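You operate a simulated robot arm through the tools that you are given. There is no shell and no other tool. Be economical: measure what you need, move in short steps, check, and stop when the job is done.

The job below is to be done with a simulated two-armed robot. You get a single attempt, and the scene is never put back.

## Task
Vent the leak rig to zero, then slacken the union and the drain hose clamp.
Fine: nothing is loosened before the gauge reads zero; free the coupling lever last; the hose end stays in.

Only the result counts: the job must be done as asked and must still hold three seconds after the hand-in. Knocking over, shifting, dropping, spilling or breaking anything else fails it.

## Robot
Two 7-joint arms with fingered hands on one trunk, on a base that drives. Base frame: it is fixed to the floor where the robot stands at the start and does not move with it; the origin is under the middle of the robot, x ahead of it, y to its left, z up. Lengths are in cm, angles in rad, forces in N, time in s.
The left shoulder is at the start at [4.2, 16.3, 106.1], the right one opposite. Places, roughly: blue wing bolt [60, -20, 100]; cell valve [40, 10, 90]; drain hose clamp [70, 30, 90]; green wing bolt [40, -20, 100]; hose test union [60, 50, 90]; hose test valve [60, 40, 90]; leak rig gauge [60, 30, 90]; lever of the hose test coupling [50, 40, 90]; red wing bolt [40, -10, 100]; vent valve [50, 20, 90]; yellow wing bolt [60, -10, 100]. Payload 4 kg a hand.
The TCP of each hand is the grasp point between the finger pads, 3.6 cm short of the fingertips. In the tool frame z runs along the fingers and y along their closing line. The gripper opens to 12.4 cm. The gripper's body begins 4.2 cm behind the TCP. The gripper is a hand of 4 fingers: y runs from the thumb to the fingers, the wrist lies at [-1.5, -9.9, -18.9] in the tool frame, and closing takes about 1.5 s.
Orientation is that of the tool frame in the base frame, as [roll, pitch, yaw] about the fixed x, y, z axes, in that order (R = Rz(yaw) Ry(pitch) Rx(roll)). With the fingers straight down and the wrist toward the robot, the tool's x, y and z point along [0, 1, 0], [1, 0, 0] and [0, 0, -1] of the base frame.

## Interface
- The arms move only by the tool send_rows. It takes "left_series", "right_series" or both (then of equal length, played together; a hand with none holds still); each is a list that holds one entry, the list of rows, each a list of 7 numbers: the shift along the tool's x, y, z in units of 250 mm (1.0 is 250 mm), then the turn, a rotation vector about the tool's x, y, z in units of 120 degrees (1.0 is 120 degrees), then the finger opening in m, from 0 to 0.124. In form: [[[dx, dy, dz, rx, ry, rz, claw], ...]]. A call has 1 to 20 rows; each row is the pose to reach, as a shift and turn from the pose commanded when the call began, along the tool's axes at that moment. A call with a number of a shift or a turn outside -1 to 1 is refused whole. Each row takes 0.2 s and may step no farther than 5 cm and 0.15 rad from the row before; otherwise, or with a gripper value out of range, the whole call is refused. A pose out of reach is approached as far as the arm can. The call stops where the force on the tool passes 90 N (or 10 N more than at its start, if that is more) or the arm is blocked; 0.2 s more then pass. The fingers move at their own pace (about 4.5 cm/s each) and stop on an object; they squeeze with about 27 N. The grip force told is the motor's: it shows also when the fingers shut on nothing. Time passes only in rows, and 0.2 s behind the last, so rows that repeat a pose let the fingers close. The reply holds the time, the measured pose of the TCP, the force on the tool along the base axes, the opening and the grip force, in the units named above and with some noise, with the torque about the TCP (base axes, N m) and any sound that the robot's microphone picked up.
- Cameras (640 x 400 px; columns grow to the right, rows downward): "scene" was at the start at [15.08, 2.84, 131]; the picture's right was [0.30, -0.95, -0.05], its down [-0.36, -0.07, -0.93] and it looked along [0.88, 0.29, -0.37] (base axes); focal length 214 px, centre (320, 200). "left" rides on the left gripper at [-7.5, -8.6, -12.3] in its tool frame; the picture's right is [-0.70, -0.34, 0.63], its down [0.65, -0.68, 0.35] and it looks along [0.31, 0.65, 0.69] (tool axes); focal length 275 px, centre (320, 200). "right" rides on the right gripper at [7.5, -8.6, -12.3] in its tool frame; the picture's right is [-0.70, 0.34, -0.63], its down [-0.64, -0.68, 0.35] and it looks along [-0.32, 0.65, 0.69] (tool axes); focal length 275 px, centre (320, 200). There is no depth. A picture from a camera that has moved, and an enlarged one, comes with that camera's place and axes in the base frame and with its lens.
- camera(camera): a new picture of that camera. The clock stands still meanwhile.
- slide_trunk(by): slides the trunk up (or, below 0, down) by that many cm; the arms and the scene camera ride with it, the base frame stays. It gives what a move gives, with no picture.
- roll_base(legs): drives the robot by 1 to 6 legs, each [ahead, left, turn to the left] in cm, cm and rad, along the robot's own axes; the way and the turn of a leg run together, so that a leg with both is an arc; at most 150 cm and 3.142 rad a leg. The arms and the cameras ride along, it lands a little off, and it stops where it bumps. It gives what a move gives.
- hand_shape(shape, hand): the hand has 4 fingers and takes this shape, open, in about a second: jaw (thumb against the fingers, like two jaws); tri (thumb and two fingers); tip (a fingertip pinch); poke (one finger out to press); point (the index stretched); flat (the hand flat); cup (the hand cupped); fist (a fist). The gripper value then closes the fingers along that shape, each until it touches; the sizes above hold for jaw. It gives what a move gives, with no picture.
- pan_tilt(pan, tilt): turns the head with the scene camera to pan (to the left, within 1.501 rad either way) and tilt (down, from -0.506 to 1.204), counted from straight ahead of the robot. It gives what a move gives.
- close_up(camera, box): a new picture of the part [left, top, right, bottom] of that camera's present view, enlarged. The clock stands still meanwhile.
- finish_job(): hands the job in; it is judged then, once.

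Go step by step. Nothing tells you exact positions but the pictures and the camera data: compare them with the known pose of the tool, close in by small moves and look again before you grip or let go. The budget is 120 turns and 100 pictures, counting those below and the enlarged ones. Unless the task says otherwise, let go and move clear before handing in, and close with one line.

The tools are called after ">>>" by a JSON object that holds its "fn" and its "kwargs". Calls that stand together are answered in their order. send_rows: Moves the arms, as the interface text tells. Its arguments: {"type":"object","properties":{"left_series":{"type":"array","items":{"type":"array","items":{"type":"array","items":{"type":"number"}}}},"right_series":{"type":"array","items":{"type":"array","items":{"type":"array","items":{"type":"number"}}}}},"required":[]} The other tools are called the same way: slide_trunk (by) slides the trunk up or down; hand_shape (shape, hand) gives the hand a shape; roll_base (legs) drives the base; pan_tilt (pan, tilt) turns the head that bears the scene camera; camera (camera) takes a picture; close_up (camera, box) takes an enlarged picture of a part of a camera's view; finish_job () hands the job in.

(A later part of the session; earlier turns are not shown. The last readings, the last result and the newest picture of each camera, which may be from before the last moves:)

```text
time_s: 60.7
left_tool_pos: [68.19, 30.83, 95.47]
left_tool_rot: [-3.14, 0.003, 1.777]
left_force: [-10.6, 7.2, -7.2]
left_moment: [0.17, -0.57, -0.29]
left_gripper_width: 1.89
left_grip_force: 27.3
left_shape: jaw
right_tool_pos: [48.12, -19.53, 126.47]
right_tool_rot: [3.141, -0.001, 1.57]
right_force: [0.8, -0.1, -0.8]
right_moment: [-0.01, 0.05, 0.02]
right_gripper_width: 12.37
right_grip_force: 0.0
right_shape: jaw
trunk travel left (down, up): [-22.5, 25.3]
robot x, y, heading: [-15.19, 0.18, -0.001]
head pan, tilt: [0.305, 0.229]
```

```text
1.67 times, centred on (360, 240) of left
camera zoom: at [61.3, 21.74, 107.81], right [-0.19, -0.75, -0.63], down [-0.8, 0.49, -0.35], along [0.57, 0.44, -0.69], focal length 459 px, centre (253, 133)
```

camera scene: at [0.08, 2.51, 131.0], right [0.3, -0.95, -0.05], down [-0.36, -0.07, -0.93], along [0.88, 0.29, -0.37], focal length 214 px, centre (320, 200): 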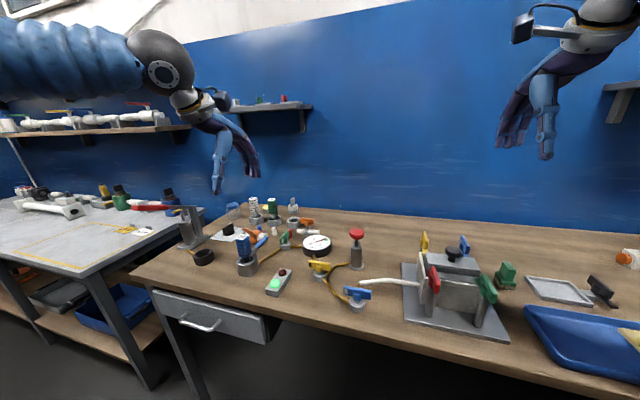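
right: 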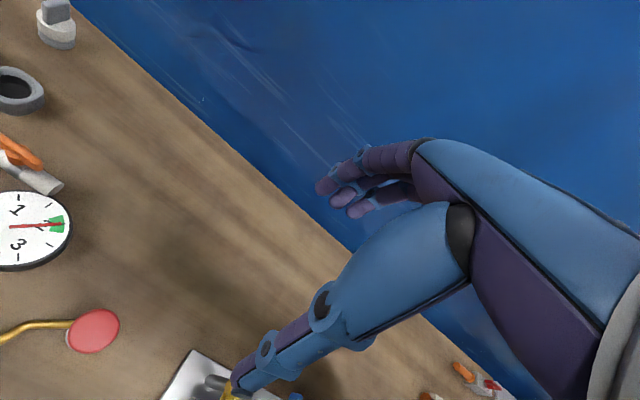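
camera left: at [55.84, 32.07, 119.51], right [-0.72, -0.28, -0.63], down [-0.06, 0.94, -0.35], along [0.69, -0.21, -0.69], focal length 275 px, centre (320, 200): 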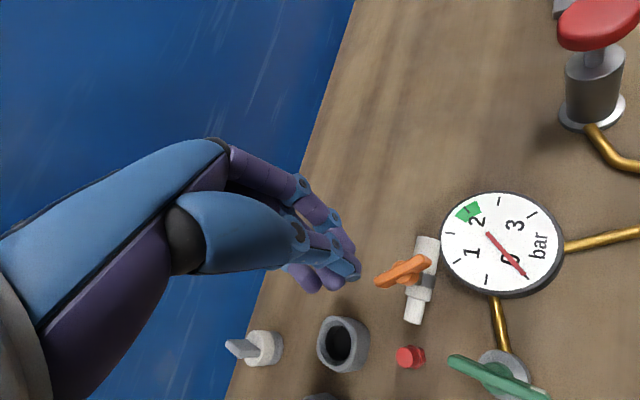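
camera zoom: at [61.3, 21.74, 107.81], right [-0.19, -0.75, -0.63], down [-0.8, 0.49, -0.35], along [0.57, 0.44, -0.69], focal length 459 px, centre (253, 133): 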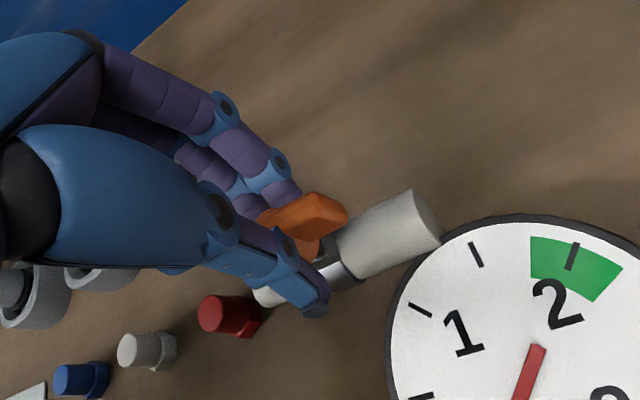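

Torque rises and the bar lags in the grip: it's at its end stop, about half a turn out. Release and rise.

>>> {"fn": "send_rows", "kwargs": {"left_series": [[[0, 0, 0, 0, 0, 0.05, 0.01], [0, 0, 0, 0, 0, 0.05, 0.05], [0, 0, 0, 0, 0, 0.05, 0.05], [0, 0, 0, 0, 0, 0.05, 0.05], [0, 0, 0, 0, 0, 0.05, 0.05], [0, 0, 0, 0, 0, 0.05, 0.05]]]}}

>>> {"fn": "close_up", "kwargs": {"camera": "scene", "box": [265, 190, 345, 250]}}

```text
time_s: 62.1
left_tool_pos: [68.37, 30.71, 95.55]
left_tool_rot: [-3.141, -0.001, 1.67]
left_force: [0.2, 0.0, 0.5]
left_moment: [0.01, -0.01, -0.04]
left_gripper_width: 4.94
left_grip_force: 0.1
left_shape: jaw
right_tool_pos: [48.15, -19.77, 126.55]
right_tool_rot: [3.141, 0.0, 1.571]
right_force: [0.3, -0.2, 0.5]
right_moment: [-0.02, 0.01, 0.02]
right_gripper_width: 12.36
right_grip_force: 0.1
right_shape: jaw
trunk travel left (down, up): [-22.5, 25.3]
robot x, y, heading: [-15.4, 0.15, -0.003]
head pan, tilt: [0.305, 0.229]
```

```text
6.67 times, centred on (305, 220) of scene
camera zoom: at [0.07, 2.82, 131.0], right [0.3, -0.95, -0.05], down [-0.36, -0.07, -0.93], along [0.88, 0.29, -0.37], focal length 1430 px, centre (420, 67)
```

zoom: 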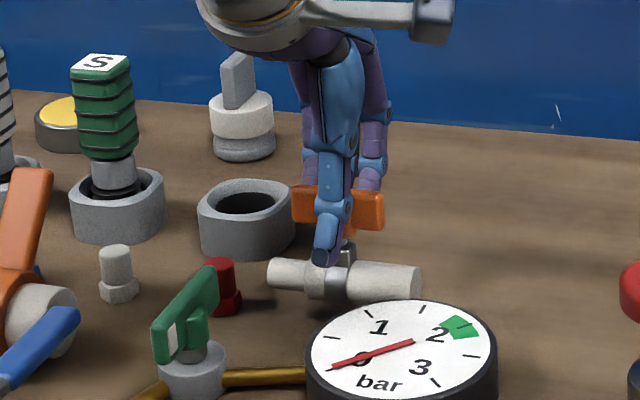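

Clamp bar is half a turn out and freed. Now lift clear and move to view the coupling lever.

>>> {"fn": "send_rows", "kwargs": {"left_series": [[[0, 0, -0.17, 0, 0, 0, 0.05], [0, 0, -0.34, 0, 0, 0, 0.05], [0, 0, -0.51, 0, 0, 0, 0.05], [0, 0, -0.7, 0, 0, 0, 0.05], [0.125, -0.097, -0.7, 0, 0, 0.024, 0.05], [0.25, -0.194, -0.7, 0, 0, 0.048, 0.05], [0.375, -0.291, -0.7, 0, 0, 0.048, 0.05], [0.5, -0.388, -0.7, 0, 0, 0.048, 0.05], [0.625, -0.485, -0.7, 0, 0, 0.048, 0.05], [0.754, -0.583, -0.7, 0, 0, 0.048, 0.05]]]}}

>>> {"fn": "close_up", "kwargs": {"camera": "left", "box": [370, 170, 580, 360]}}

>>> {"fn": "close_up", "kwargs": {"camera": "scene", "box": [225, 220, 285, 275]}}

```text
time_s: 64.3
left_tool_pos: [51.7, 48.07, 112.93]
left_tool_rot: [-3.141, 0.001, 1.57]
left_force: [-0.5, 0.1, 0.4]
left_moment: [-0.01, 0.01, 0.03]
left_gripper_width: 5.01
left_grip_force: 0.1
left_shape: jaw
right_tool_pos: [47.85, -19.68, 126.62]
right_tool_rot: [3.138, 0.002, 1.57]
right_force: [-0.7, 1.1, 0.6]
right_moment: [-0.01, 0.0, 0.01]
right_gripper_width: 12.34
right_grip_force: 0.1
right_shape: jaw
trunk travel left (down, up): [-22.5, 25.3]
robot x, y, heading: [-14.99, 0.03, 0.0]
head pan, tilt: [0.305, 0.229]
```

```text
2.11 times, centred on (475, 265) of left
camera zoom: at [43.11, 40.66, 125.3], right [-0.34, -0.7, -0.63], down [-0.68, 0.65, -0.35], along [0.65, 0.31, -0.69], focal length 580 px, centre (-6, 63)
```

zoom: 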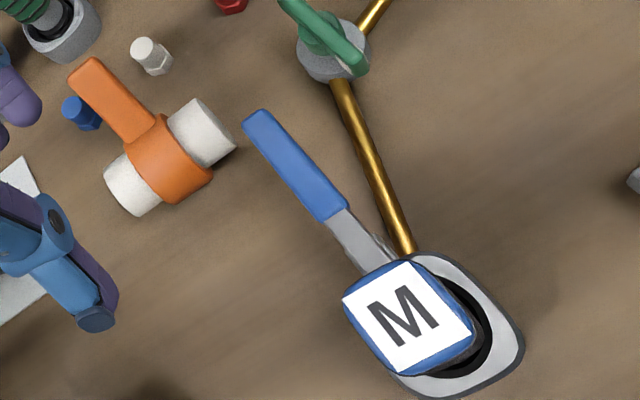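

```text
7.27 times, centred on (255, 248) of scene
camera zoom: at [-0.03, 2.94, 131.01], right [0.3, -0.95, -0.04], down [-0.36, -0.07, -0.93], along [0.88, 0.29, -0.37], focal length 1560 px, centre (793, -146)
```

zoom: 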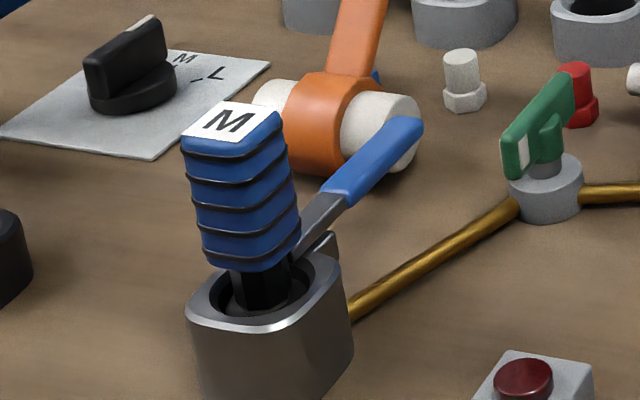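

The lever lies level at z≈90 along +x from the M socket (pivot near x≈49, tip near [58.3, 43]). I'll pinch its blue grip from above across y and lift it; first turn the hand and position above.

>>> {"fn": "send_rows", "kwargs": {"left_series": [[[-0.05, 0.03, 0, 0, 0, -0.07, 0.045], [-0.1, 0.06, 0, 0, 0, -0.14, 0.045], [-0.15, 0.092, 0, 0, 0, -0.21, 0.045], [-0.203, 0.092, 0, 0, 0, -0.28, 0.045], [-0.203, 0.092, 0, 0, 0, -0.35, 0.045], [-0.203, 0.092, 0, 0, 0, -0.42, 0.045], [-0.203, 0.092, 0, 0, 0, -0.49, 0.045], [-0.203, 0.092, 0, 0, 0, -0.56, 0.045], [-0.203, 0.092, 0, 0, 0, -0.63, 0.045], [-0.203, 0.092, 0.0, 0, 0, -0.7, 0.045], [-0.203, 0.092, 0.15, 0, 0, -0.75, 0.045], [-0.203, 0.092, 0.3, 0, 0, -0.75, 0.045], [-0.203, 0.092, 0.45, 0, 0, -0.75, 0.045]]]}}

>>> {"fn": "camera", "kwargs": {"camera": "left"}}

>>> {"fn": "close_up", "kwargs": {"camera": "scene", "box": [220, 190, 310, 260]}}

```text
time_s: 67.1
left_tool_pos: [54.03, 43.0, 101.89]
left_tool_rot: [-3.142, 0.001, -3.14]
left_force: [0.1, 0.8, 0.4]
left_moment: [-0.03, 0.0, 0.0]
left_gripper_width: 4.54
left_grip_force: 0.0
left_shape: jaw
right_tool_pos: [48.09, -19.67, 126.38]
right_tool_rot: [3.141, 0.0, 1.571]
right_force: [0.8, 0.0, -0.5]
right_moment: [-0.03, -0.03, -0.01]
right_gripper_width: 12.38
right_grip_force: 0.0
right_shape: jaw
trunk travel left (down, up): [-22.5, 25.3]
robot x, y, heading: [-15.09, -0.23, -0.006]
head pan, tilt: [0.305, 0.229]
```

```text
30 pictures are left
camera left: at [61.7, 34.46, 114.09], right [0.7, -0.34, -0.63], down [-0.64, -0.68, -0.35], along [-0.32, 0.65, -0.69], focal length 275 px, centre (320, 200)
```

left: 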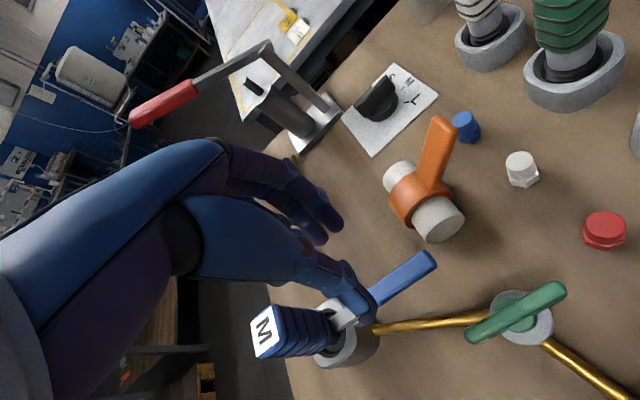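

```text
5.71 times, centred on (265, 225) of scene
camera zoom: at [0.19, 2.85, 130.97], right [0.3, -0.95, -0.05], down [-0.36, -0.07, -0.93], along [0.88, 0.29, -0.37], focal length 1226 px, centre (634, 57)
```

zoom: 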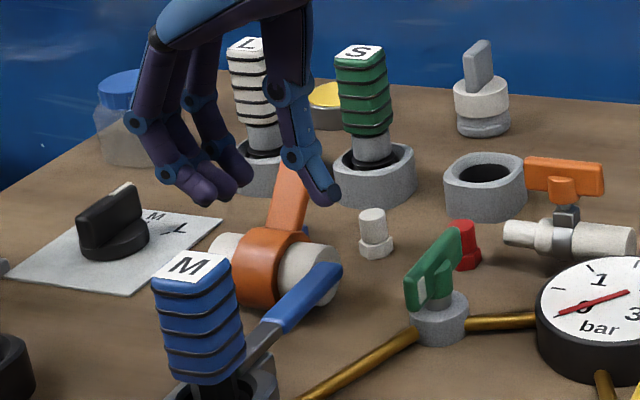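

Lever confirmed at y≈43, under the hand. Lower to straddle the blue grip, then view.

>>> {"fn": "send_rows", "kwargs": {"left_series": [[[0.02, 0, 0.1, 0, 0, 0, 0.045], [0.02, 0, 0.2, 0, 0, 0, 0.045], [0.02, 0, 0.28, 0, 0, 0, 0.045], [0.02, 0, 0.355, 0, 0, 0, 0.045]]]}}

>>> {"fn": "close_up", "kwargs": {"camera": "left", "box": [240, 120, 520, 380]}}

>>> {"fn": "close_up", "kwargs": {"camera": "scene", "box": [220, 200, 300, 265]}}

```text
time_s: 68.1
left_tool_pos: [53.76, 43.0, 92.96]
left_tool_rot: [3.141, -0.002, 3.142]
left_force: [-0.1, 0.6, 0.0]
left_moment: [-0.01, 0.04, 0.02]
left_gripper_width: 4.51
left_grip_force: 0.1
left_shape: jaw
right_tool_pos: [48.11, -19.69, 126.53]
right_tool_rot: [-3.141, 0.001, 1.572]
right_force: [0.4, 0.5, 0.2]
right_moment: [-0.02, 0.01, 0.01]
right_gripper_width: 12.38
right_grip_force: 0.0
right_shape: jaw
trunk travel left (down, up): [-22.5, 25.3]
robot x, y, heading: [-14.97, 0.21, 0.001]
head pan, tilt: [0.305, 0.229]
```

```text
1.54 times, centred on (380, 250) of left
camera zoom: at [61.17, 34.43, 105.18], right [0.7, -0.34, -0.63], down [-0.65, -0.68, -0.34], along [-0.32, 0.65, -0.69], focal length 424 px, centre (228, 123)
```

zoom: 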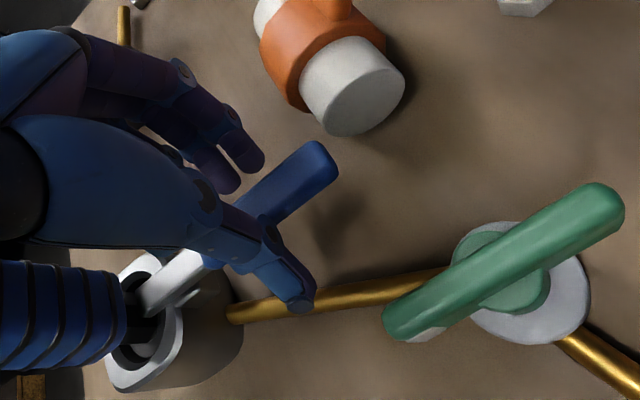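

```text
6.15 times, centred on (260, 232) of scene
camera zoom: at [0.13, 2.84, 130.98], right [0.3, -0.95, -0.05], down [-0.36, -0.07, -0.93], along [0.88, 0.29, -0.37], focal length 1320 px, centre (689, 0)
```

zoom: 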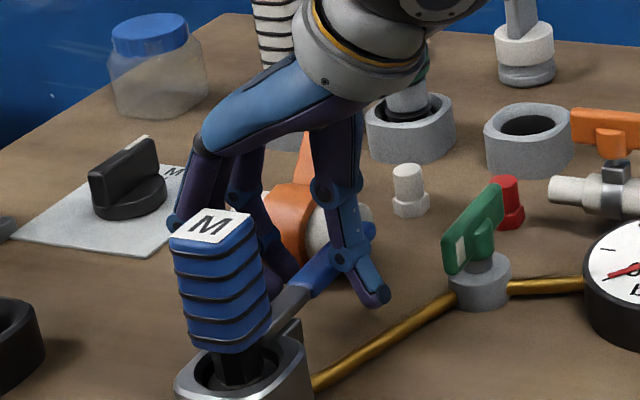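

Lever grip is between thumb and fingers. Close.

>>> {"fn": "send_rows", "kwargs": {"left_series": [[[0, 0, 0, 0, 0, 0, 0.02], [0, 0, 0, 0, 0, 0, 0.002], [0, 0, 0, 0, 0, 0, 0.002], [0, 0, 0, 0, 0, 0, 0.002], [0, 0, 0, 0, 0, 0, 0.002], [0, 0, 0, 0, 0, 0, 0.002]]]}}

>>> {"fn": "close_up", "kwargs": {"camera": "left", "box": [240, 120, 520, 380]}}

```text
time_s: 69.5
left_tool_pos: [53.58, 42.79, 93.04]
left_tool_rot: [3.141, -0.003, 3.14]
left_force: [-1.5, -7.3, -4.5]
left_moment: [-0.02, 0.03, -0.13]
left_gripper_width: 1.0
left_grip_force: 26.7
left_shape: jaw
right_tool_pos: [47.96, -19.74, 126.42]
right_tool_rot: [-3.141, 0.001, 1.572]
right_force: [0.3, 0.2, 0.1]
right_moment: [0.0, -0.03, 0.04]
right_gripper_width: 12.38
right_grip_force: 0.0
right_shape: jaw
trunk travel left (down, up): [-22.5, 25.3]
robot x, y, heading: [-15.33, 0.32, 0.003]
head pan, tilt: [0.305, 0.229]
```

```text
1.54 times, centred on (380, 250) of left
camera zoom: at [61.15, 34.33, 105.25], right [0.7, -0.34, -0.63], down [-0.65, -0.68, -0.35], along [-0.32, 0.65, -0.69], focal length 424 px, centre (228, 123)
```

zoom: 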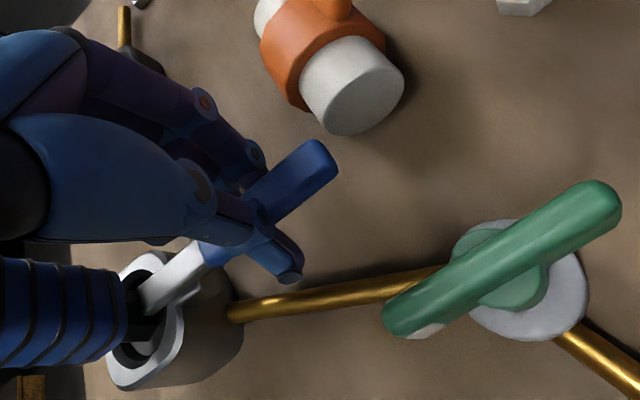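

Pinched (1 cm). Try a small lift and read forces.

>>> {"fn": "send_rows", "kwargs": {"left_series": [[[0, 0, -0.02, 0, 0, 0, 0.002], [0.003, 0, -0.04, 0, 0, 0, 0.002], [0.01, 0, -0.06, 0, 0, 0, 0.002]]]}}

>>> {"fn": "close_up", "kwargs": {"camera": "left", "box": [240, 120, 520, 380]}}

>>> {"fn": "close_up", "kwargs": {"camera": "scene", "box": [220, 200, 300, 265]}}

```text
time_s: 70.3
left_tool_pos: [53.69, 43.02, 93.82]
left_tool_rot: [-3.139, -0.008, 3.141]
left_force: [1.6, -10.8, -57.5]
left_moment: [-0.29, -0.17, -0.04]
left_gripper_width: 0.73
left_grip_force: 27.1
left_shape: jaw
right_tool_pos: [48.54, -19.57, 126.05]
right_tool_rot: [-3.135, 0.001, 1.571]
right_force: [-0.2, -0.2, 0.3]
right_moment: [0.02, 0.02, -0.04]
right_gripper_width: 12.38
right_grip_force: 0.0
right_shape: jaw
trunk travel left (down, up): [-22.5, 25.3]
robot x, y, heading: [-14.91, -0.11, -0.005]
head pan, tilt: [0.305, 0.229]
```

```text
1.54 times, centred on (380, 250) of left
camera zoom: at [61.18, 34.51, 106.02], right [0.69, -0.34, -0.64], down [-0.65, -0.68, -0.34], along [-0.32, 0.65, -0.69], focal length 424 px, centre (228, 123)
```

zoom: 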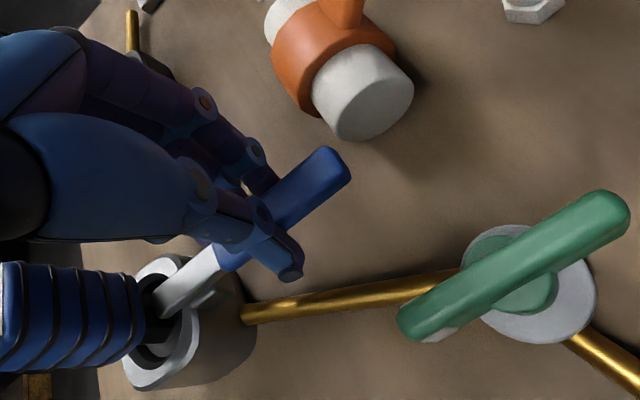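

```text
6.15 times, centred on (260, 232) of scene
camera zoom: at [0.56, 2.96, 130.84], right [0.3, -0.95, -0.05], down [-0.37, -0.07, -0.93], along [0.88, 0.29, -0.37], focal length 1320 px, centre (689, 0)
```

zoom: 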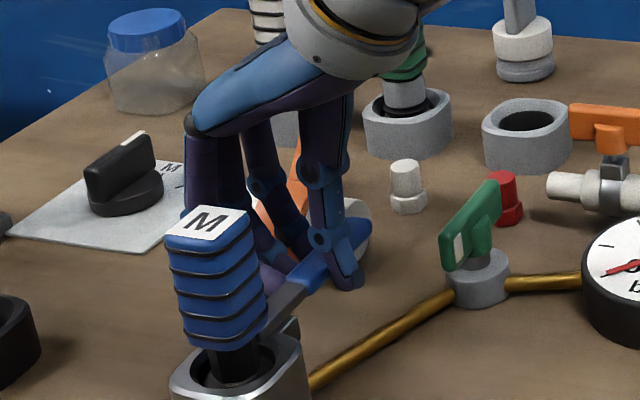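

Lifting moves it stiffly (57 N at a short arm) and the grip slips a bit. I regrip nearer the lever's tip and lower for more leverage.

>>> {"fn": "send_rows", "kwargs": {"left_series": [[[-0.01, 0, 0.06, 0, 0, 0, 0.002], [-0.01, 0, 0.06, 0, 0, 0, 0.02], [-0.01, 0, 0.06, 0, 0, 0, 0.035], [-0.01, 0, 0.06, 0, 0, 0, 0.035], [-0.01, 0, 0.06, 0, 0, 0, 0.035]]]}}

>>> {"fn": "send_rows", "kwargs": {"left_series": [[[-0.03, 0, 0, 0, 0, 0, 0.035], [-0.06, 0, 0, 0, 0, 0, 0.035], [-0.092, 0, 0.02, 0, 0, 0, 0.035], [-0.092, 0, 0.04, 0, 0, 0, 0.035]]]}}

>>> {"fn": "close_up", "kwargs": {"camera": "left", "box": [240, 120, 520, 380]}}

```text
time_s: 71.5
left_tool_pos: [53.63, 43.09, 92.84]
left_tool_rot: [3.141, 0.001, -3.141]
left_force: [0.4, -0.9, 1.8]
left_moment: [-0.01, -0.02, -0.01]
left_gripper_width: 3.49
left_grip_force: 0.1
left_shape: jaw
right_tool_pos: [48.08, -19.79, 126.48]
right_tool_rot: [-3.142, 0.001, 1.57]
right_force: [0.8, 0.1, -0.9]
right_moment: [0.02, -0.01, -0.04]
right_gripper_width: 12.37
right_grip_force: 0.0
right_shape: jaw
trunk travel left (down, up): [-22.5, 25.3]
robot x, y, heading: [-14.75, -0.02, -0.001]
head pan, tilt: [0.305, 0.229]
```

```text
time_s: 72.5
left_tool_pos: [55.93, 42.83, 91.86]
left_tool_rot: [3.141, -0.001, -3.142]
left_force: [-0.6, -4.7, 2.6]
left_moment: [-0.04, -0.03, 0.01]
left_gripper_width: 3.77
left_grip_force: 0.0
left_shape: jaw
right_tool_pos: [48.0, -19.92, 126.49]
right_tool_rot: [-3.141, 0.0, 1.571]
right_force: [-0.9, -1.0, 0.2]
right_moment: [0.03, -0.01, -0.02]
right_gripper_width: 12.38
right_grip_force: 0.2
right_shape: jaw
trunk travel left (down, up): [-22.5, 25.3]
robot x, y, heading: [-14.99, 0.31, 0.001]
head pan, tilt: [0.305, 0.229]
```

```text
1.54 times, centred on (380, 250) of left
camera zoom: at [63.41, 34.36, 104.26], right [0.7, -0.34, -0.63], down [-0.64, -0.68, -0.35], along [-0.31, 0.65, -0.69], focal length 424 px, centre (228, 123)
```

zoom: 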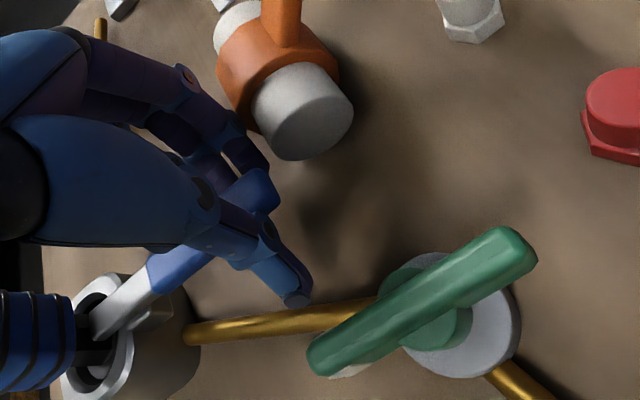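

Closer to the tip now, a finger lightly touches the union end. Close (fingers come inward) and lift along the arc.

>>> {"fn": "send_rows", "kwargs": {"left_series": [[[0, 0, 0, 0, 0, 0, 0.01], [0, 0, 0, 0, 0, 0, 0], [0, 0, 0, 0, 0, 0, 0], [0, 0, 0, 0, 0, 0, 0], [0, 0, 0, 0, 0, 0, 0], [0, 0, 0, 0, 0, 0, 0]]]}}

>>> {"fn": "send_rows", "kwargs": {"left_series": [[[0, 0, -0.02, 0, 0, 0, 0], [0.003, 0, -0.04, 0, 0, 0, 0], [0.006, 0, -0.06, 0, 0, 0, 0], [0.01, 0, -0.08, 0, 0, 0, 0]]]}}

>>> {"fn": "close_up", "kwargs": {"camera": "left", "box": [240, 120, 520, 380]}}

>>> {"fn": "close_up", "kwargs": {"camera": "scene", "box": [220, 200, 300, 265]}}

```text
time_s: 73.9
left_tool_pos: [55.84, 42.85, 91.95]
left_tool_rot: [-3.141, -0.002, 3.141]
left_force: [-2.3, -17.5, -6.7]
left_moment: [-0.05, 0.06, 0.03]
left_gripper_width: 1.13
left_grip_force: 26.7
left_shape: jaw
right_tool_pos: [48.17, -19.83, 126.41]
right_tool_rot: [-3.141, -0.001, 1.57]
right_force: [0.2, 0.7, 0.2]
right_moment: [-0.02, 0.03, 0.0]
right_gripper_width: 12.36
right_grip_force: 0.0
right_shape: jaw
trunk travel left (down, up): [-22.5, 25.3]
robot x, y, heading: [-14.97, -0.18, 0.004]
head pan, tilt: [0.305, 0.229]
```

```text
time_s: 74.9
left_tool_pos: [55.92, 43.09, 93.06]
left_tool_rot: [-3.138, -0.012, 3.141]
left_force: [-0.1, -21.1, -80.4]
left_moment: [-0.48, -0.32, 0.02]
left_gripper_width: 1.02
left_grip_force: 27.2
left_shape: jaw
right_tool_pos: [48.58, -19.49, 125.94]
right_tool_rot: [-3.136, 0.002, 1.571]
right_force: [-0.6, -0.3, 0.3]
right_moment: [-0.02, -0.02, -0.01]
right_gripper_width: 12.36
right_grip_force: 0.0
right_shape: jaw
trunk travel left (down, up): [-22.5, 25.3]
robot x, y, heading: [-15.02, 0.05, -0.001]
head pan, tilt: [0.305, 0.229]
```

```text
1.54 times, centred on (380, 250) of left
camera zoom: at [63.52, 34.61, 105.25], right [0.69, -0.34, -0.64], down [-0.65, -0.68, -0.34], along [-0.32, 0.65, -0.69], focal length 424 px, centre (228, 123)
```

zoom: 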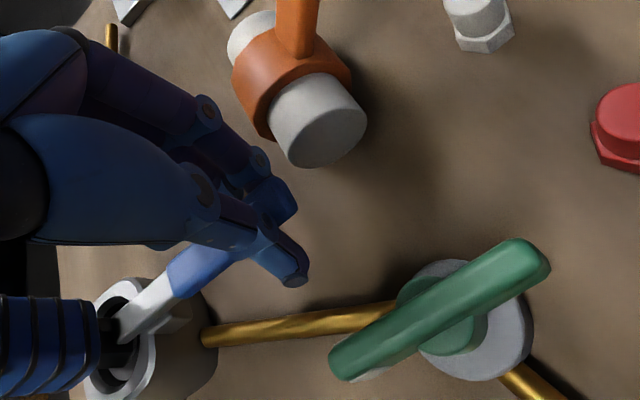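

```text
6.15 times, centred on (260, 232) of scene
camera zoom: at [0.67, 3.01, 130.84], right [0.3, -0.95, -0.05], down [-0.37, -0.07, -0.93], along [0.88, 0.29, -0.37], focal length 1320 px, centre (689, 0)
```

zoom: 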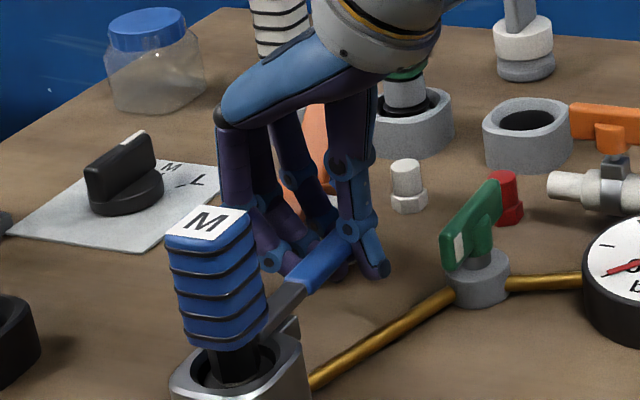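

80 N upward doesn't move it, so the lever isn't lifted; it must swing sideways about a vertical pin. Relax the load and look closely at its root.

>>> {"fn": "send_rows", "kwargs": {"left_series": [[[-0.01, 0, 0.04, 0, 0, 0, 0], [-0.01, 0, 0.08, 0, 0, 0, 0], [-0.01, 0, 0.08, 0, 0, 0, 0.02]]]}}

>>> {"fn": "close_up", "kwargs": {"camera": "left", "box": [250, 250, 400, 370]}}

>>> {"fn": "close_up", "kwargs": {"camera": "scene", "box": [240, 235, 280, 270]}}

```text
time_s: 75.7
left_tool_pos: [55.96, 42.75, 92.63]
left_tool_rot: [3.138, 0.01, 3.141]
left_force: [-0.9, -10.9, 25.1]
left_moment: [-0.31, -0.02, -0.01]
left_gripper_width: 2.42
left_grip_force: 0.1
left_shape: jaw
right_tool_pos: [47.81, -19.97, 126.73]
right_tool_rot: [3.14, -0.003, 1.571]
right_force: [0.3, 0.1, -0.7]
right_moment: [0.03, 0.0, 0.02]
right_gripper_width: 12.36
right_grip_force: 0.0
right_shape: jaw
trunk travel left (down, up): [-22.5, 25.3]
robot x, y, heading: [-14.89, 0.32, 0.0]
head pan, tilt: [0.305, 0.229]
```

```text
3.33 times, centred on (325, 310) of left
camera zoom: at [63.4, 34.26, 105.06], right [0.7, -0.34, -0.63], down [-0.64, -0.68, -0.36], along [-0.31, 0.65, -0.69], focal length 918 px, centre (303, -167)
```

zoom: 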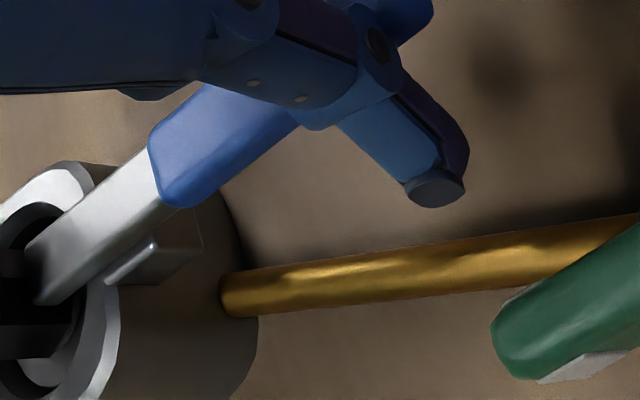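

```text
11.43 times, centred on (260, 252) of scene
camera zoom: at [-0.12, 2.64, 131.14], right [0.3, -0.95, -0.05], down [-0.36, -0.07, -0.93], along [0.88, 0.29, -0.36], focal length 2451 px, centre (1006, -400)
```

zoom: 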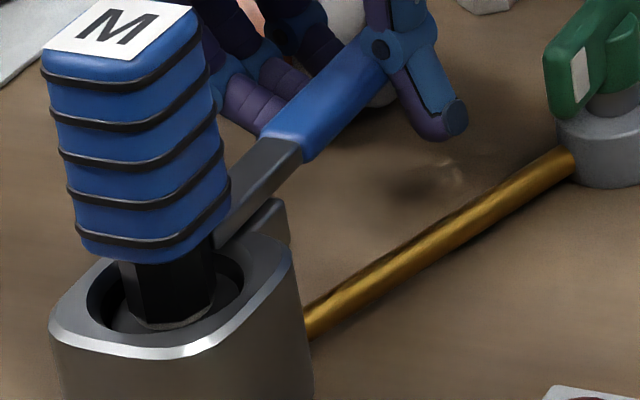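

The lever's inner end reaches over the socket by a small pin bracket – a swing latch. I regrip at mid-handle and test a small sideways move toward +y (counter-clockwise).

>>> {"fn": "send_rows", "kwargs": {"left_series": [[[0, 0, -0.02, 0, 0, 0, 0.03], [0, 0, -0.02, 0, 0, 0, 0.03], [0.05, 0, -0.01, 0, 0, 0, 0.03], [0.05, 0, 0.01, 0, 0, 0, 0.03], [0.05, 0, 0.01, 0, 0, 0, 0.0], [0.05, 0, 0.01, 0, 0, 0, 0.0], [0.05, 0, 0.01, 0, 0, 0, 0.0], [0.05, 0, 0.01, 0, 0, 0, 0.0], [0.05, 0, 0.01, 0, 0, 0, 0.0]]]}}

>>> {"fn": "send_rows", "kwargs": {"left_series": [[[0, 0.015, 0, 0, 0, 0, 0], [0, 0.03, 0, 0, 0, 0, 0], [0, 0.045, 0, 0, 0, 0, 0]]]}}

>>> {"fn": "close_up", "kwargs": {"camera": "left", "box": [240, 120, 520, 380]}}

```text
time_s: 77.7
left_tool_pos: [54.73, 42.76, 91.67]
left_tool_rot: [-3.141, -0.001, 3.139]
left_force: [-2.7, -18.8, -8.1]
left_moment: [-0.06, 0.06, 0.04]
left_gripper_width: 1.14
left_grip_force: 26.9
left_shape: jaw
right_tool_pos: [48.05, -19.94, 126.43]
right_tool_rot: [3.141, -0.003, 1.573]
right_force: [-0.4, -0.7, 0.1]
right_moment: [0.04, 0.0, 0.03]
right_gripper_width: 12.38
right_grip_force: 0.0
right_shape: jaw
trunk travel left (down, up): [-22.5, 25.3]
robot x, y, heading: [-15.05, 0.04, -0.004]
head pan, tilt: [0.305, 0.229]
```

```text
time_s: 78.5
left_tool_pos: [54.8, 43.57, 91.81]
left_tool_rot: [-3.14, -0.002, 3.139]
left_force: [-1.2, -47.3, -11.3]
left_moment: [-0.07, 0.08, -0.13]
left_gripper_width: 1.88
left_grip_force: 27.3
left_shape: jaw
right_tool_pos: [48.12, -20.14, 126.39]
right_tool_rot: [-3.141, -0.003, 1.57]
right_force: [0.2, -0.7, 0.1]
right_moment: [0.03, 0.0, 0.02]
right_gripper_width: 12.37
right_grip_force: 0.1
right_shape: jaw
trunk travel left (down, up): [-22.5, 25.3]
robot x, y, heading: [-14.59, 0.02, 0.0]
head pan, tilt: [0.305, 0.229]
```

```text
1.54 times, centred on (380, 250) of left
camera zoom: at [62.24, 35.04, 104.01], right [0.69, -0.34, -0.63], down [-0.65, -0.68, -0.35], along [-0.31, 0.65, -0.69], focal length 424 px, centre (228, 123)
```

zoom: 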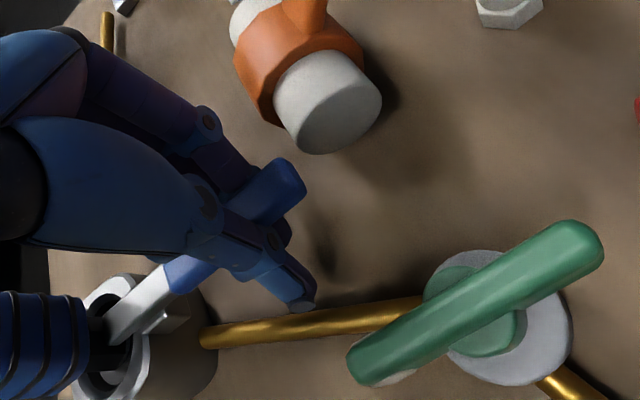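

No motion toward +y (47 N). Test the opposite way, −y, gently.

>>> {"fn": "send_rows", "kwargs": {"left_series": [[[0, -0.03, 0, 0, 0, 0, 0], [0, -0.06, 0, 0, 0, 0, 0], [0, -0.09, 0, 0, 0, 0, 0], [0, -0.11, 0, 0, 0, 0, 0]]]}}

>>> {"fn": "close_up", "kwargs": {"camera": "left", "box": [240, 120, 520, 380]}}

```text
time_s: 79.5
left_tool_pos: [54.58, 41.56, 91.63]
left_tool_rot: [-3.139, 0.0, -3.141]
left_force: [-4.7, 5.6, -6.7]
left_moment: [0.06, -0.02, -0.07]
left_gripper_width: 0.83
left_grip_force: 27.0
left_shape: jaw
right_tool_pos: [48.12, -19.53, 126.43]
right_tool_rot: [-3.141, 0.0, 1.573]
right_force: [-0.1, 0.7, -0.1]
right_moment: [0.0, -0.01, 0.0]
right_gripper_width: 12.36
right_grip_force: 0.0
right_shape: jaw
trunk travel left (down, up): [-22.5, 25.3]
robot x, y, heading: [-15.42, -0.05, 0.002]
head pan, tilt: [0.305, 0.229]
```

```text
1.54 times, centred on (380, 250) of left
camera zoom: at [62.12, 33.05, 103.92], right [0.7, -0.33, -0.63], down [-0.64, -0.68, -0.35], along [-0.32, 0.65, -0.69], focal length 424 px, centre (228, 123)
```

zoom: 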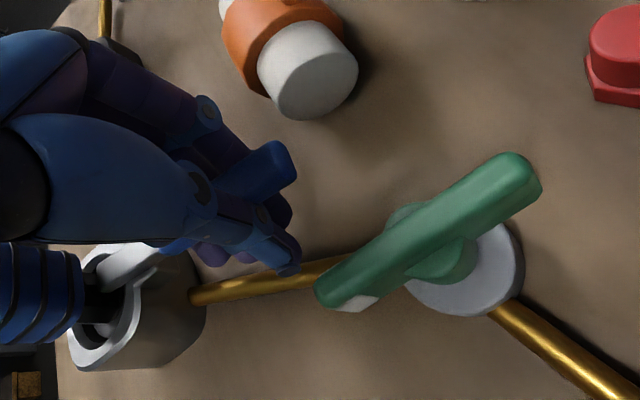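

The lever yields toward −y with little force. Continue that swing along its arc with the hand turning along.

>>> {"fn": "send_rows", "kwargs": {"left_series": [[[0.008, -0.018, 0, 0, 0, 0.04, 0], [0.018, -0.036, 0, 0, 0, 0.08, 0], [0.03, -0.055, 0, 0, 0, 0.12, 0]]]}}

>>> {"fn": "camera", "kwargs": {"camera": "left"}}

>>> {"fn": "close_up", "kwargs": {"camera": "scene", "box": [220, 205, 300, 270]}}

```text
time_s: 80.3
left_tool_pos: [54.04, 39.9, 91.66]
left_tool_rot: [-3.14, -0.002, 2.888]
left_force: [1.5, 3.9, -6.1]
left_moment: [0.07, -0.07, -0.14]
left_gripper_width: 0.8
left_grip_force: 26.8
left_shape: jaw
right_tool_pos: [48.03, -19.62, 126.46]
right_tool_rot: [-3.14, 0.0, 1.571]
right_force: [0.3, 0.6, -0.8]
right_moment: [-0.02, 0.01, 0.03]
right_gripper_width: 12.36
right_grip_force: 0.0
right_shape: jaw
trunk travel left (down, up): [-22.5, 25.3]
robot x, y, heading: [-15.05, -0.19, -0.001]
head pan, tilt: [0.305, 0.229]
```

```text
16 pictures are left
camera left: at [59.1, 29.85, 103.93], right [0.59, -0.5, -0.63], down [-0.79, -0.5, -0.35], along [-0.14, 0.71, -0.69], focal length 275 px, centre (320, 200)
```

left: 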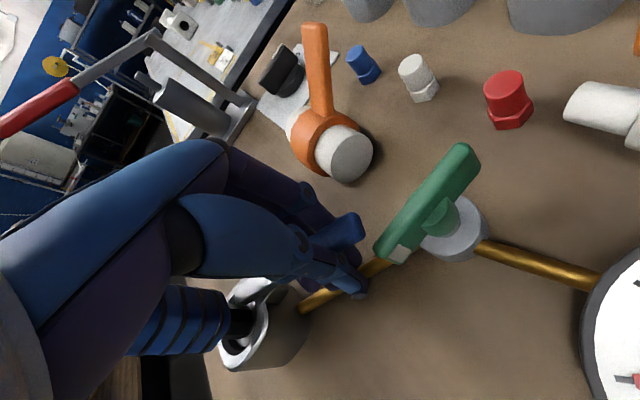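

```text
6.15 times, centred on (260, 238) of scene
camera zoom: at [0.12, 2.86, 130.99], right [0.3, -0.95, -0.05], down [-0.36, -0.07, -0.93], along [0.88, 0.29, -0.37], focal length 1320 px, centre (689, -31)
```

zoom: 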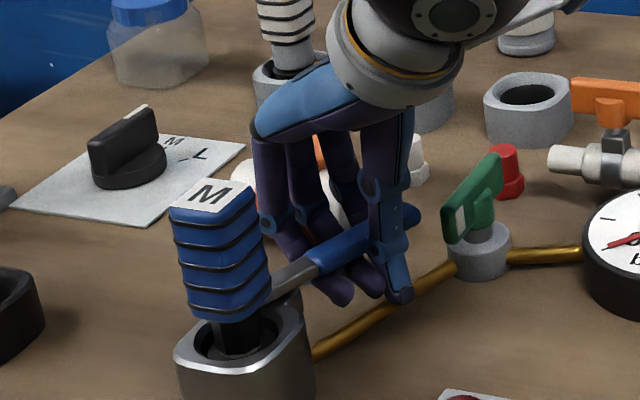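

The lever swings clockwise about a pin near [47.3, 43], now ~20° turned, easily. The green valve's handle end lies near its path, so I go on in a small step and look.

>>> {"fn": "send_rows", "kwargs": {"left_series": [[[0.007, -0.025, 0, 0, 0, 0.042, 0], [0.014, -0.049, 0, 0, 0, 0.083, 0]]]}}

>>> {"fn": "close_up", "kwargs": {"camera": "left", "box": [210, 120, 490, 380]}}

>>> {"fn": "close_up", "kwargs": {"camera": "scene", "box": [240, 210, 310, 270]}}

```text
time_s: 80.9
left_tool_pos: [53.35, 38.93, 91.59]
left_tool_rot: [-3.141, 0.001, 2.715]
left_force: [2.4, 4.3, -4.3]
left_moment: [0.05, -0.06, -0.2]
left_gripper_width: 0.77
left_grip_force: 26.3
left_shape: jaw
right_tool_pos: [48.07, -19.65, 126.47]
right_tool_rot: [3.142, -0.001, 1.571]
right_force: [-0.1, 0.3, 0.1]
right_moment: [0.01, -0.02, -0.01]
right_gripper_width: 12.38
right_grip_force: 0.1
right_shape: jaw
trunk travel left (down, up): [-22.5, 25.3]
robot x, y, heading: [-15.29, 0.0, 0.002]
head pan, tilt: [0.305, 0.229]
```

```text
1.54 times, centred on (350, 250) of left
camera zoom: at [56.59, 28.05, 103.9], right [0.49, -0.6, -0.63], down [-0.87, -0.35, -0.35], along [-0.02, 0.72, -0.69], focal length 424 px, centre (274, 123)
```

zoom: 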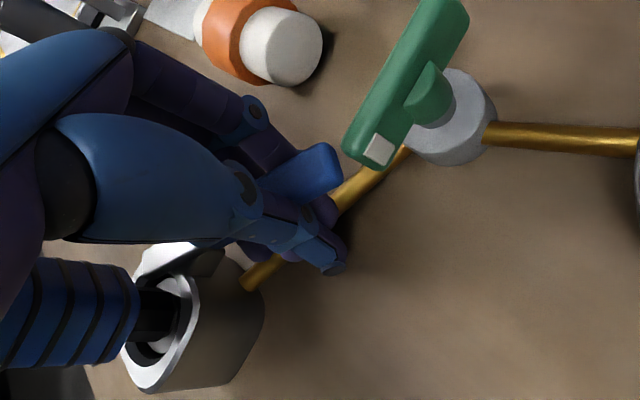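

```text
6.67 times, centred on (275, 240) of scene
camera zoom: at [0.1, 2.88, 130.99], right [0.3, -0.95, -0.05], down [-0.36, -0.07, -0.93], along [0.88, 0.29, -0.37], focal length 1430 px, centre (620, -67)
```

zoom: 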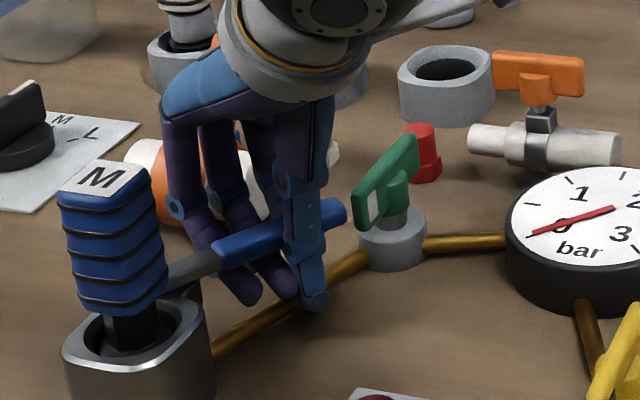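

The tip will pass just inside the green handle's end. Continue 20° more along the arc, watching force.

>>> {"fn": "send_rows", "kwargs": {"left_series": [[[0.006, -0.025, -0.008, 0, 0, 0.042, 0], [0.0127, -0.049, -0.012, 0, 0, 0.083, 0], [0.022, -0.073, -0.012, 0, 0, 0.125, 0], [0.0334, -0.0956, -0.012, 0, 0, 0.167, 0]]]}}

>>> {"fn": "close_up", "kwargs": {"camera": "left", "box": [210, 120, 490, 380]}}

>>> {"fn": "close_up", "kwargs": {"camera": "scene", "box": [240, 210, 310, 270]}}

```text
time_s: 81.9
left_tool_pos: [51.45, 37.16, 91.73]
left_tool_rot: [-3.138, -0.001, 2.367]
left_force: [-5.8, 17.8, -22.0]
left_moment: [0.05, 0.0, -0.1]
left_gripper_width: 0.72
left_grip_force: 27.0
left_shape: jaw
right_tool_pos: [48.13, -19.4, 126.51]
right_tool_rot: [-3.141, 0.001, 1.573]
right_force: [1.4, 0.1, 0.9]
right_moment: [-0.03, -0.01, -0.01]
right_gripper_width: 12.36
right_grip_force: 0.0
right_shape: jaw
trunk travel left (down, up): [-22.5, 25.3]
robot x, y, heading: [-14.88, 0.08, -0.002]
head pan, tilt: [0.305, 0.229]
```

```text
1.54 times, centred on (350, 250) of left
camera zoom: at [50.89, 25.95, 104.04], right [0.26, -0.73, -0.63], down [-0.94, -0.04, -0.34], along [0.23, 0.68, -0.69], focal length 424 px, centre (274, 123)
```

zoom: 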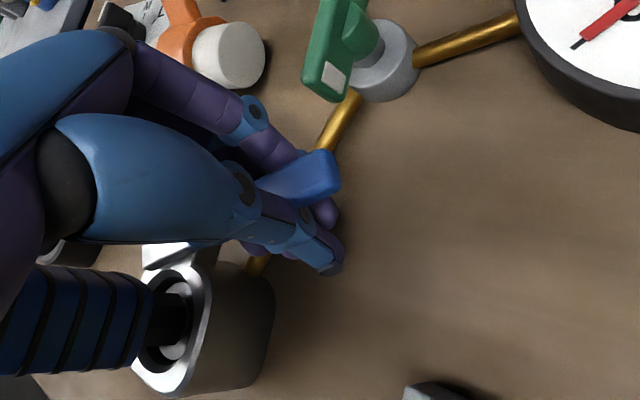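

```text
6.67 times, centred on (275, 240) of scene
camera zoom: at [0.13, 3.07, 130.97], right [0.3, -0.95, -0.04], down [-0.36, -0.07, -0.93], along [0.88, 0.29, -0.37], focal length 1430 px, centre (620, -67)
```

zoom: 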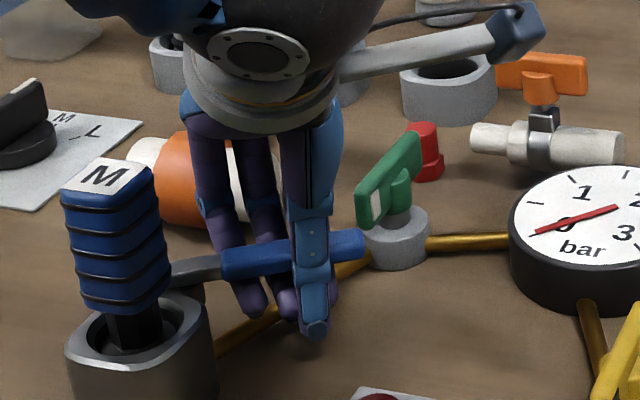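

Past the green handle; lever about 50° turned. Swing another 25°.

>>> {"fn": "send_rows", "kwargs": {"left_series": [[[0.007, -0.03, 0.008, 0, 0, 0.052, 0], [0.0176, -0.06, 0.008, 0, 0, 0.104, 0], [0.031, -0.088, 0.008, 0, 0, 0.156, 0], [0.048, -0.114, 0.008, 0, 0, 0.208, 0]]]}}

>>> {"fn": "close_up", "kwargs": {"camera": "scene", "box": [230, 210, 310, 275]}}

```text
time_s: 82.9
left_tool_pos: [48.98, 35.97, 91.52]
left_tool_rot: [3.141, 0.001, 1.931]
left_force: [17.0, 35.5, -11.0]
left_moment: [0.24, -0.03, 0.39]
left_gripper_width: 0.5
left_grip_force: 26.1
left_shape: jaw
right_tool_pos: [48.24, -19.45, 126.29]
right_tool_rot: [-3.141, 0.001, 1.57]
right_force: [-1.0, 0.6, 0.6]
right_moment: [-0.01, 0.01, 0.02]
right_gripper_width: 12.36
right_grip_force: 0.0
right_shape: jaw
trunk travel left (down, up): [-22.5, 25.3]
robot x, y, heading: [-15.31, 0.11, -0.0]
head pan, tilt: [0.305, 0.229]
```

```text
6.15 times, centred on (270, 242) of scene
camera zoom: at [0.3, 3.15, 130.96], right [0.3, -0.95, -0.04], down [-0.36, -0.07, -0.93], along [0.88, 0.29, -0.37], focal length 1320 px, centre (628, -62)
```

zoom: 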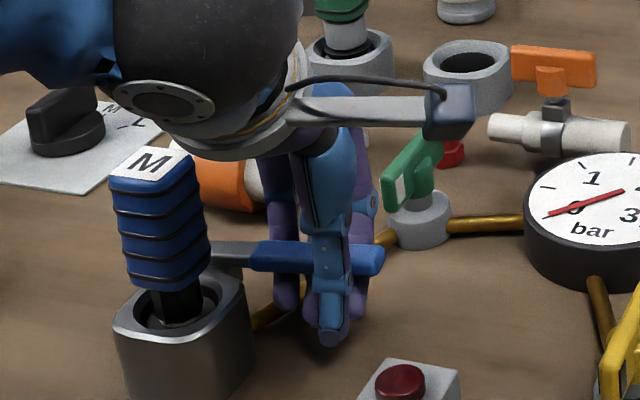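

The lever meets a stop (torque reversed, ~40 N), about 65–70° turned. Open the hand and verify before lifting.

>>> {"fn": "send_rows", "kwargs": {"left_series": [[[-0.008, 0.03, 0, 0, 0, -0.04, 0.0], [-0.008, 0.03, 0, 0, 0, -0.04, 0.02], [-0.008, 0.03, 0, 0, 0, -0.04, 0.035], [-0.008, 0.03, 0, 0, 0, -0.04, 0.035], [-0.008, 0.03, 0, 0, 0, -0.04, 0.035]]]}}

```text
time_s: 84.1
left_tool_pos: [49.43, 35.74, 91.74]
left_tool_rot: [-3.141, 0.001, 2.013]
left_force: [0.0, 0.1, -0.3]
left_moment: [0.01, 0.03, -0.01]
left_gripper_width: 3.46
left_grip_force: 0.1
left_shape: jaw
right_tool_pos: [47.98, -19.71, 126.58]
right_tool_rot: [-3.141, -0.001, 1.571]
right_force: [0.9, -0.2, 0.4]
right_moment: [0.04, 0.0, -0.02]
right_gripper_width: 12.38
right_grip_force: 0.0
right_shape: jaw
trunk travel left (down, up): [-22.5, 25.3]
robot x, y, heading: [-15.13, 0.06, -0.009]
head pan, tilt: [0.305, 0.229]
```

Hand is open and unloaded. Lift straight up and look.

>>> {"fn": "send_rows", "kwargs": {"left_series": [[[0, 0, -0.1, 0, 0, 0, 0.035], [0, 0, -0.25, 0, 0, 0, 0.035], [0, 0, -0.43, 0, 0, 0, 0.035], [0, 0, -0.62, 0, 0, 0, 0.035], [0, 0, -0.8, 0, 0, 0, 0.035], [0, 0, -0.95, 0, 0, 0, 0.035]]]}}

>>> {"fn": "close_up", "kwargs": {"camera": "scene", "box": [220, 200, 370, 310]}}

>>> {"fn": "camera", "kwargs": {"camera": "left"}}

```text
time_s: 85.5
left_tool_pos: [49.41, 35.89, 115.62]
left_tool_rot: [3.141, 0.002, 2.014]
left_force: [-0.3, 0.6, -1.0]
left_moment: [-0.01, 0.01, 0.01]
left_gripper_width: 3.46
left_grip_force: 0.1
left_shape: jaw
right_tool_pos: [48.03, -19.76, 126.47]
right_tool_rot: [-3.141, 0.001, 1.569]
right_force: [-0.4, 0.4, -0.5]
right_moment: [0.01, 0.0, -0.01]
right_gripper_width: 12.36
right_grip_force: 0.1
right_shape: jaw
trunk travel left (down, up): [-22.5, 25.3]
robot x, y, heading: [-14.76, 0.31, 0.001]
head pan, tilt: [0.305, 0.229]
```

```text
3.64 times, centred on (295, 255) of scene
camera zoom: at [0.01, 2.78, 131.01], right [0.3, -0.95, -0.05], down [-0.36, -0.07, -0.93], along [0.88, 0.29, -0.37], focal length 780 px, centre (411, 0)
```

zoom: 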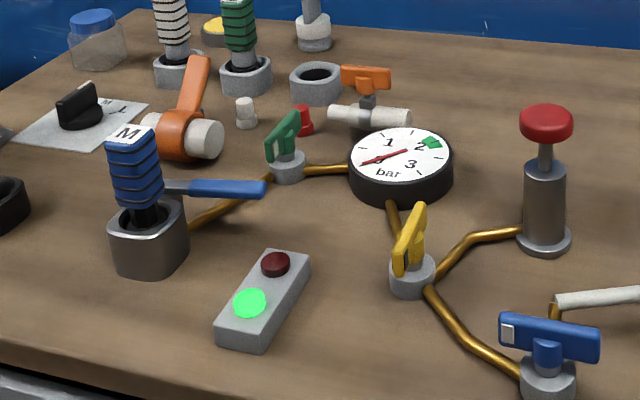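

```text
8 pictures are left
camera left: at [44.86, 25.46, 127.89], right [-0.01, -0.77, -0.63], down [-0.89, 0.29, -0.35], along [0.45, 0.56, -0.69], focal length 275 px, centre (320, 200)
```

left: 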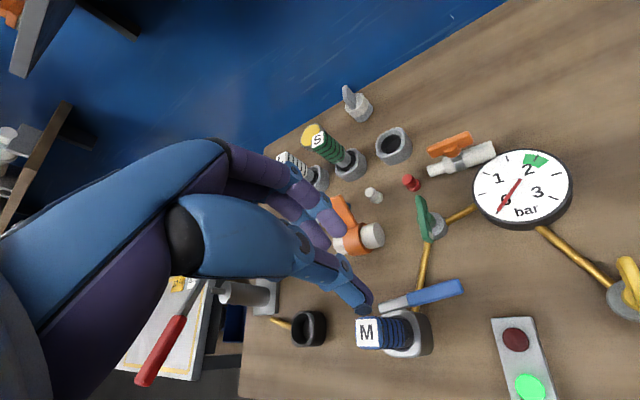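

The lever now points to about −80°, hose end M is still in, gauge zero. To be certain it's at its stop, I nudge it once more with closed fingers from the +x side.

>>> {"fn": "send_rows", "kwargs": {"left_series": [[[-0.04, 0.06, 0, 0, 0, 0, 0.0], [-0.087, 0.127, 0.0, 0, 0, 0, 0.0], [-0.087, 0.127, 0.17, 0, 0, 0, 0.0], [-0.087, 0.127, 0.34, 0, 0, 0, 0.0], [-0.087, 0.127, 0.51, 0, 0, 0, 0.0], [-0.087, 0.127, 0.67, 0, 0, 0, 0.0], [-0.087, 0.127, 0.8, 0, 0, 0, 0.0], [-0.087, 0.127, 0.9, 0, 0, 0, 0.0]]]}}

>>> {"fn": "close_up", "kwargs": {"camera": "scene", "box": [230, 210, 310, 275]}}

```text
time_s: 87.3
left_tool_pos: [53.17, 35.39, 92.92]
left_tool_rot: [-3.14, 0.0, 2.013]
left_force: [0.6, 0.1, 0.6]
left_moment: [0.0, -0.02, -0.02]
left_gripper_width: 0.0
left_grip_force: 27.7
left_shape: jaw
right_tool_pos: [48.14, -19.71, 126.41]
right_tool_rot: [-3.142, -0.002, 1.57]
right_force: [0.0, 0.4, 0.6]
right_moment: [0.04, 0.02, 0.02]
right_gripper_width: 12.38
right_grip_force: 0.0
right_shape: jaw
trunk travel left (down, up): [-22.5, 25.3]
robot x, y, heading: [-14.65, 0.54, 0.003]
head pan, tilt: [0.305, 0.229]
```

```text
6.15 times, centred on (270, 242) of scene
camera zoom: at [0.12, 2.84, 130.98], right [0.3, -0.95, -0.05], down [-0.36, -0.07, -0.93], along [0.88, 0.29, -0.37], focal length 1320 px, centre (628, -62)
```

zoom: 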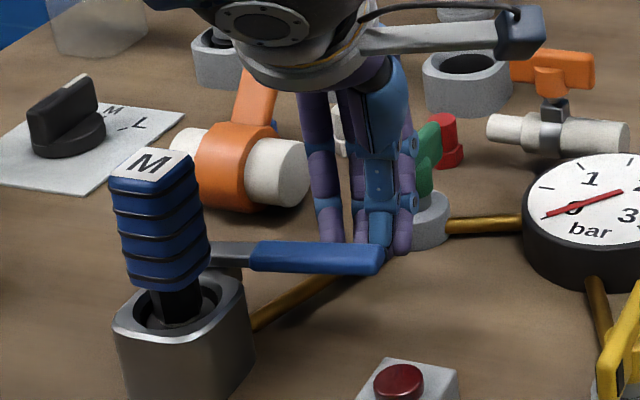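

Fingers are just behind the lever tip. Push gently in −x up to 2.5 cm.

>>> {"fn": "send_rows", "kwargs": {"left_series": [[[0.0129, -0.027, 0, 0, 0, 0, 0], [0.0258, -0.054, 0, 0, 0, 0, 0], [0.0343, -0.072, 0, 0, 0, 0, 0], [0.043, -0.09, 0, 0, 0, 0, 0]]]}}

>>> {"fn": "close_up", "kwargs": {"camera": "scene", "box": [230, 210, 310, 275]}}

```text
time_s: 88.3
left_tool_pos: [50.79, 35.22, 92.9]
left_tool_rot: [3.141, 0.0, 2.014]
left_force: [17.7, -2.6, -4.1]
left_moment: [-0.15, -0.44, -0.23]
left_gripper_width: 0.0
left_grip_force: 27.1
left_shape: jaw
right_tool_pos: [48.11, -19.85, 126.38]
right_tool_rot: [-3.14, 0.0, 1.571]
right_force: [-0.5, 1.1, 0.1]
right_moment: [-0.01, 0.03, -0.03]
right_gripper_width: 12.36
right_grip_force: 0.1
right_shape: jaw
trunk travel left (down, up): [-22.5, 25.3]
robot x, y, heading: [-14.9, -0.32, -0.001]
head pan, tilt: [0.305, 0.229]
```

```text
6.15 times, centred on (270, 242) of scene
camera zoom: at [0.26, 2.8, 130.97], right [0.3, -0.95, -0.05], down [-0.36, -0.07, -0.93], along [0.88, 0.29, -0.37], focal length 1320 px, centre (628, -62)
```

zoom: 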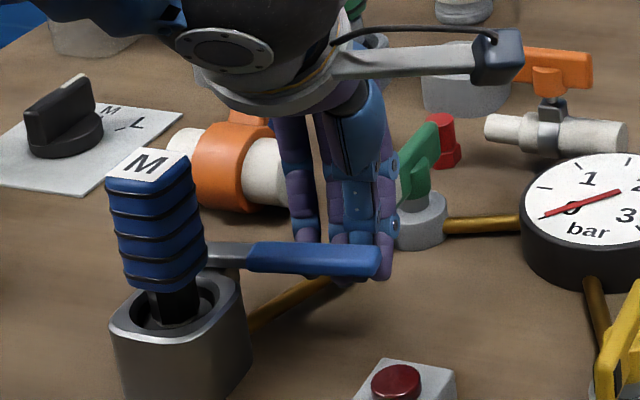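

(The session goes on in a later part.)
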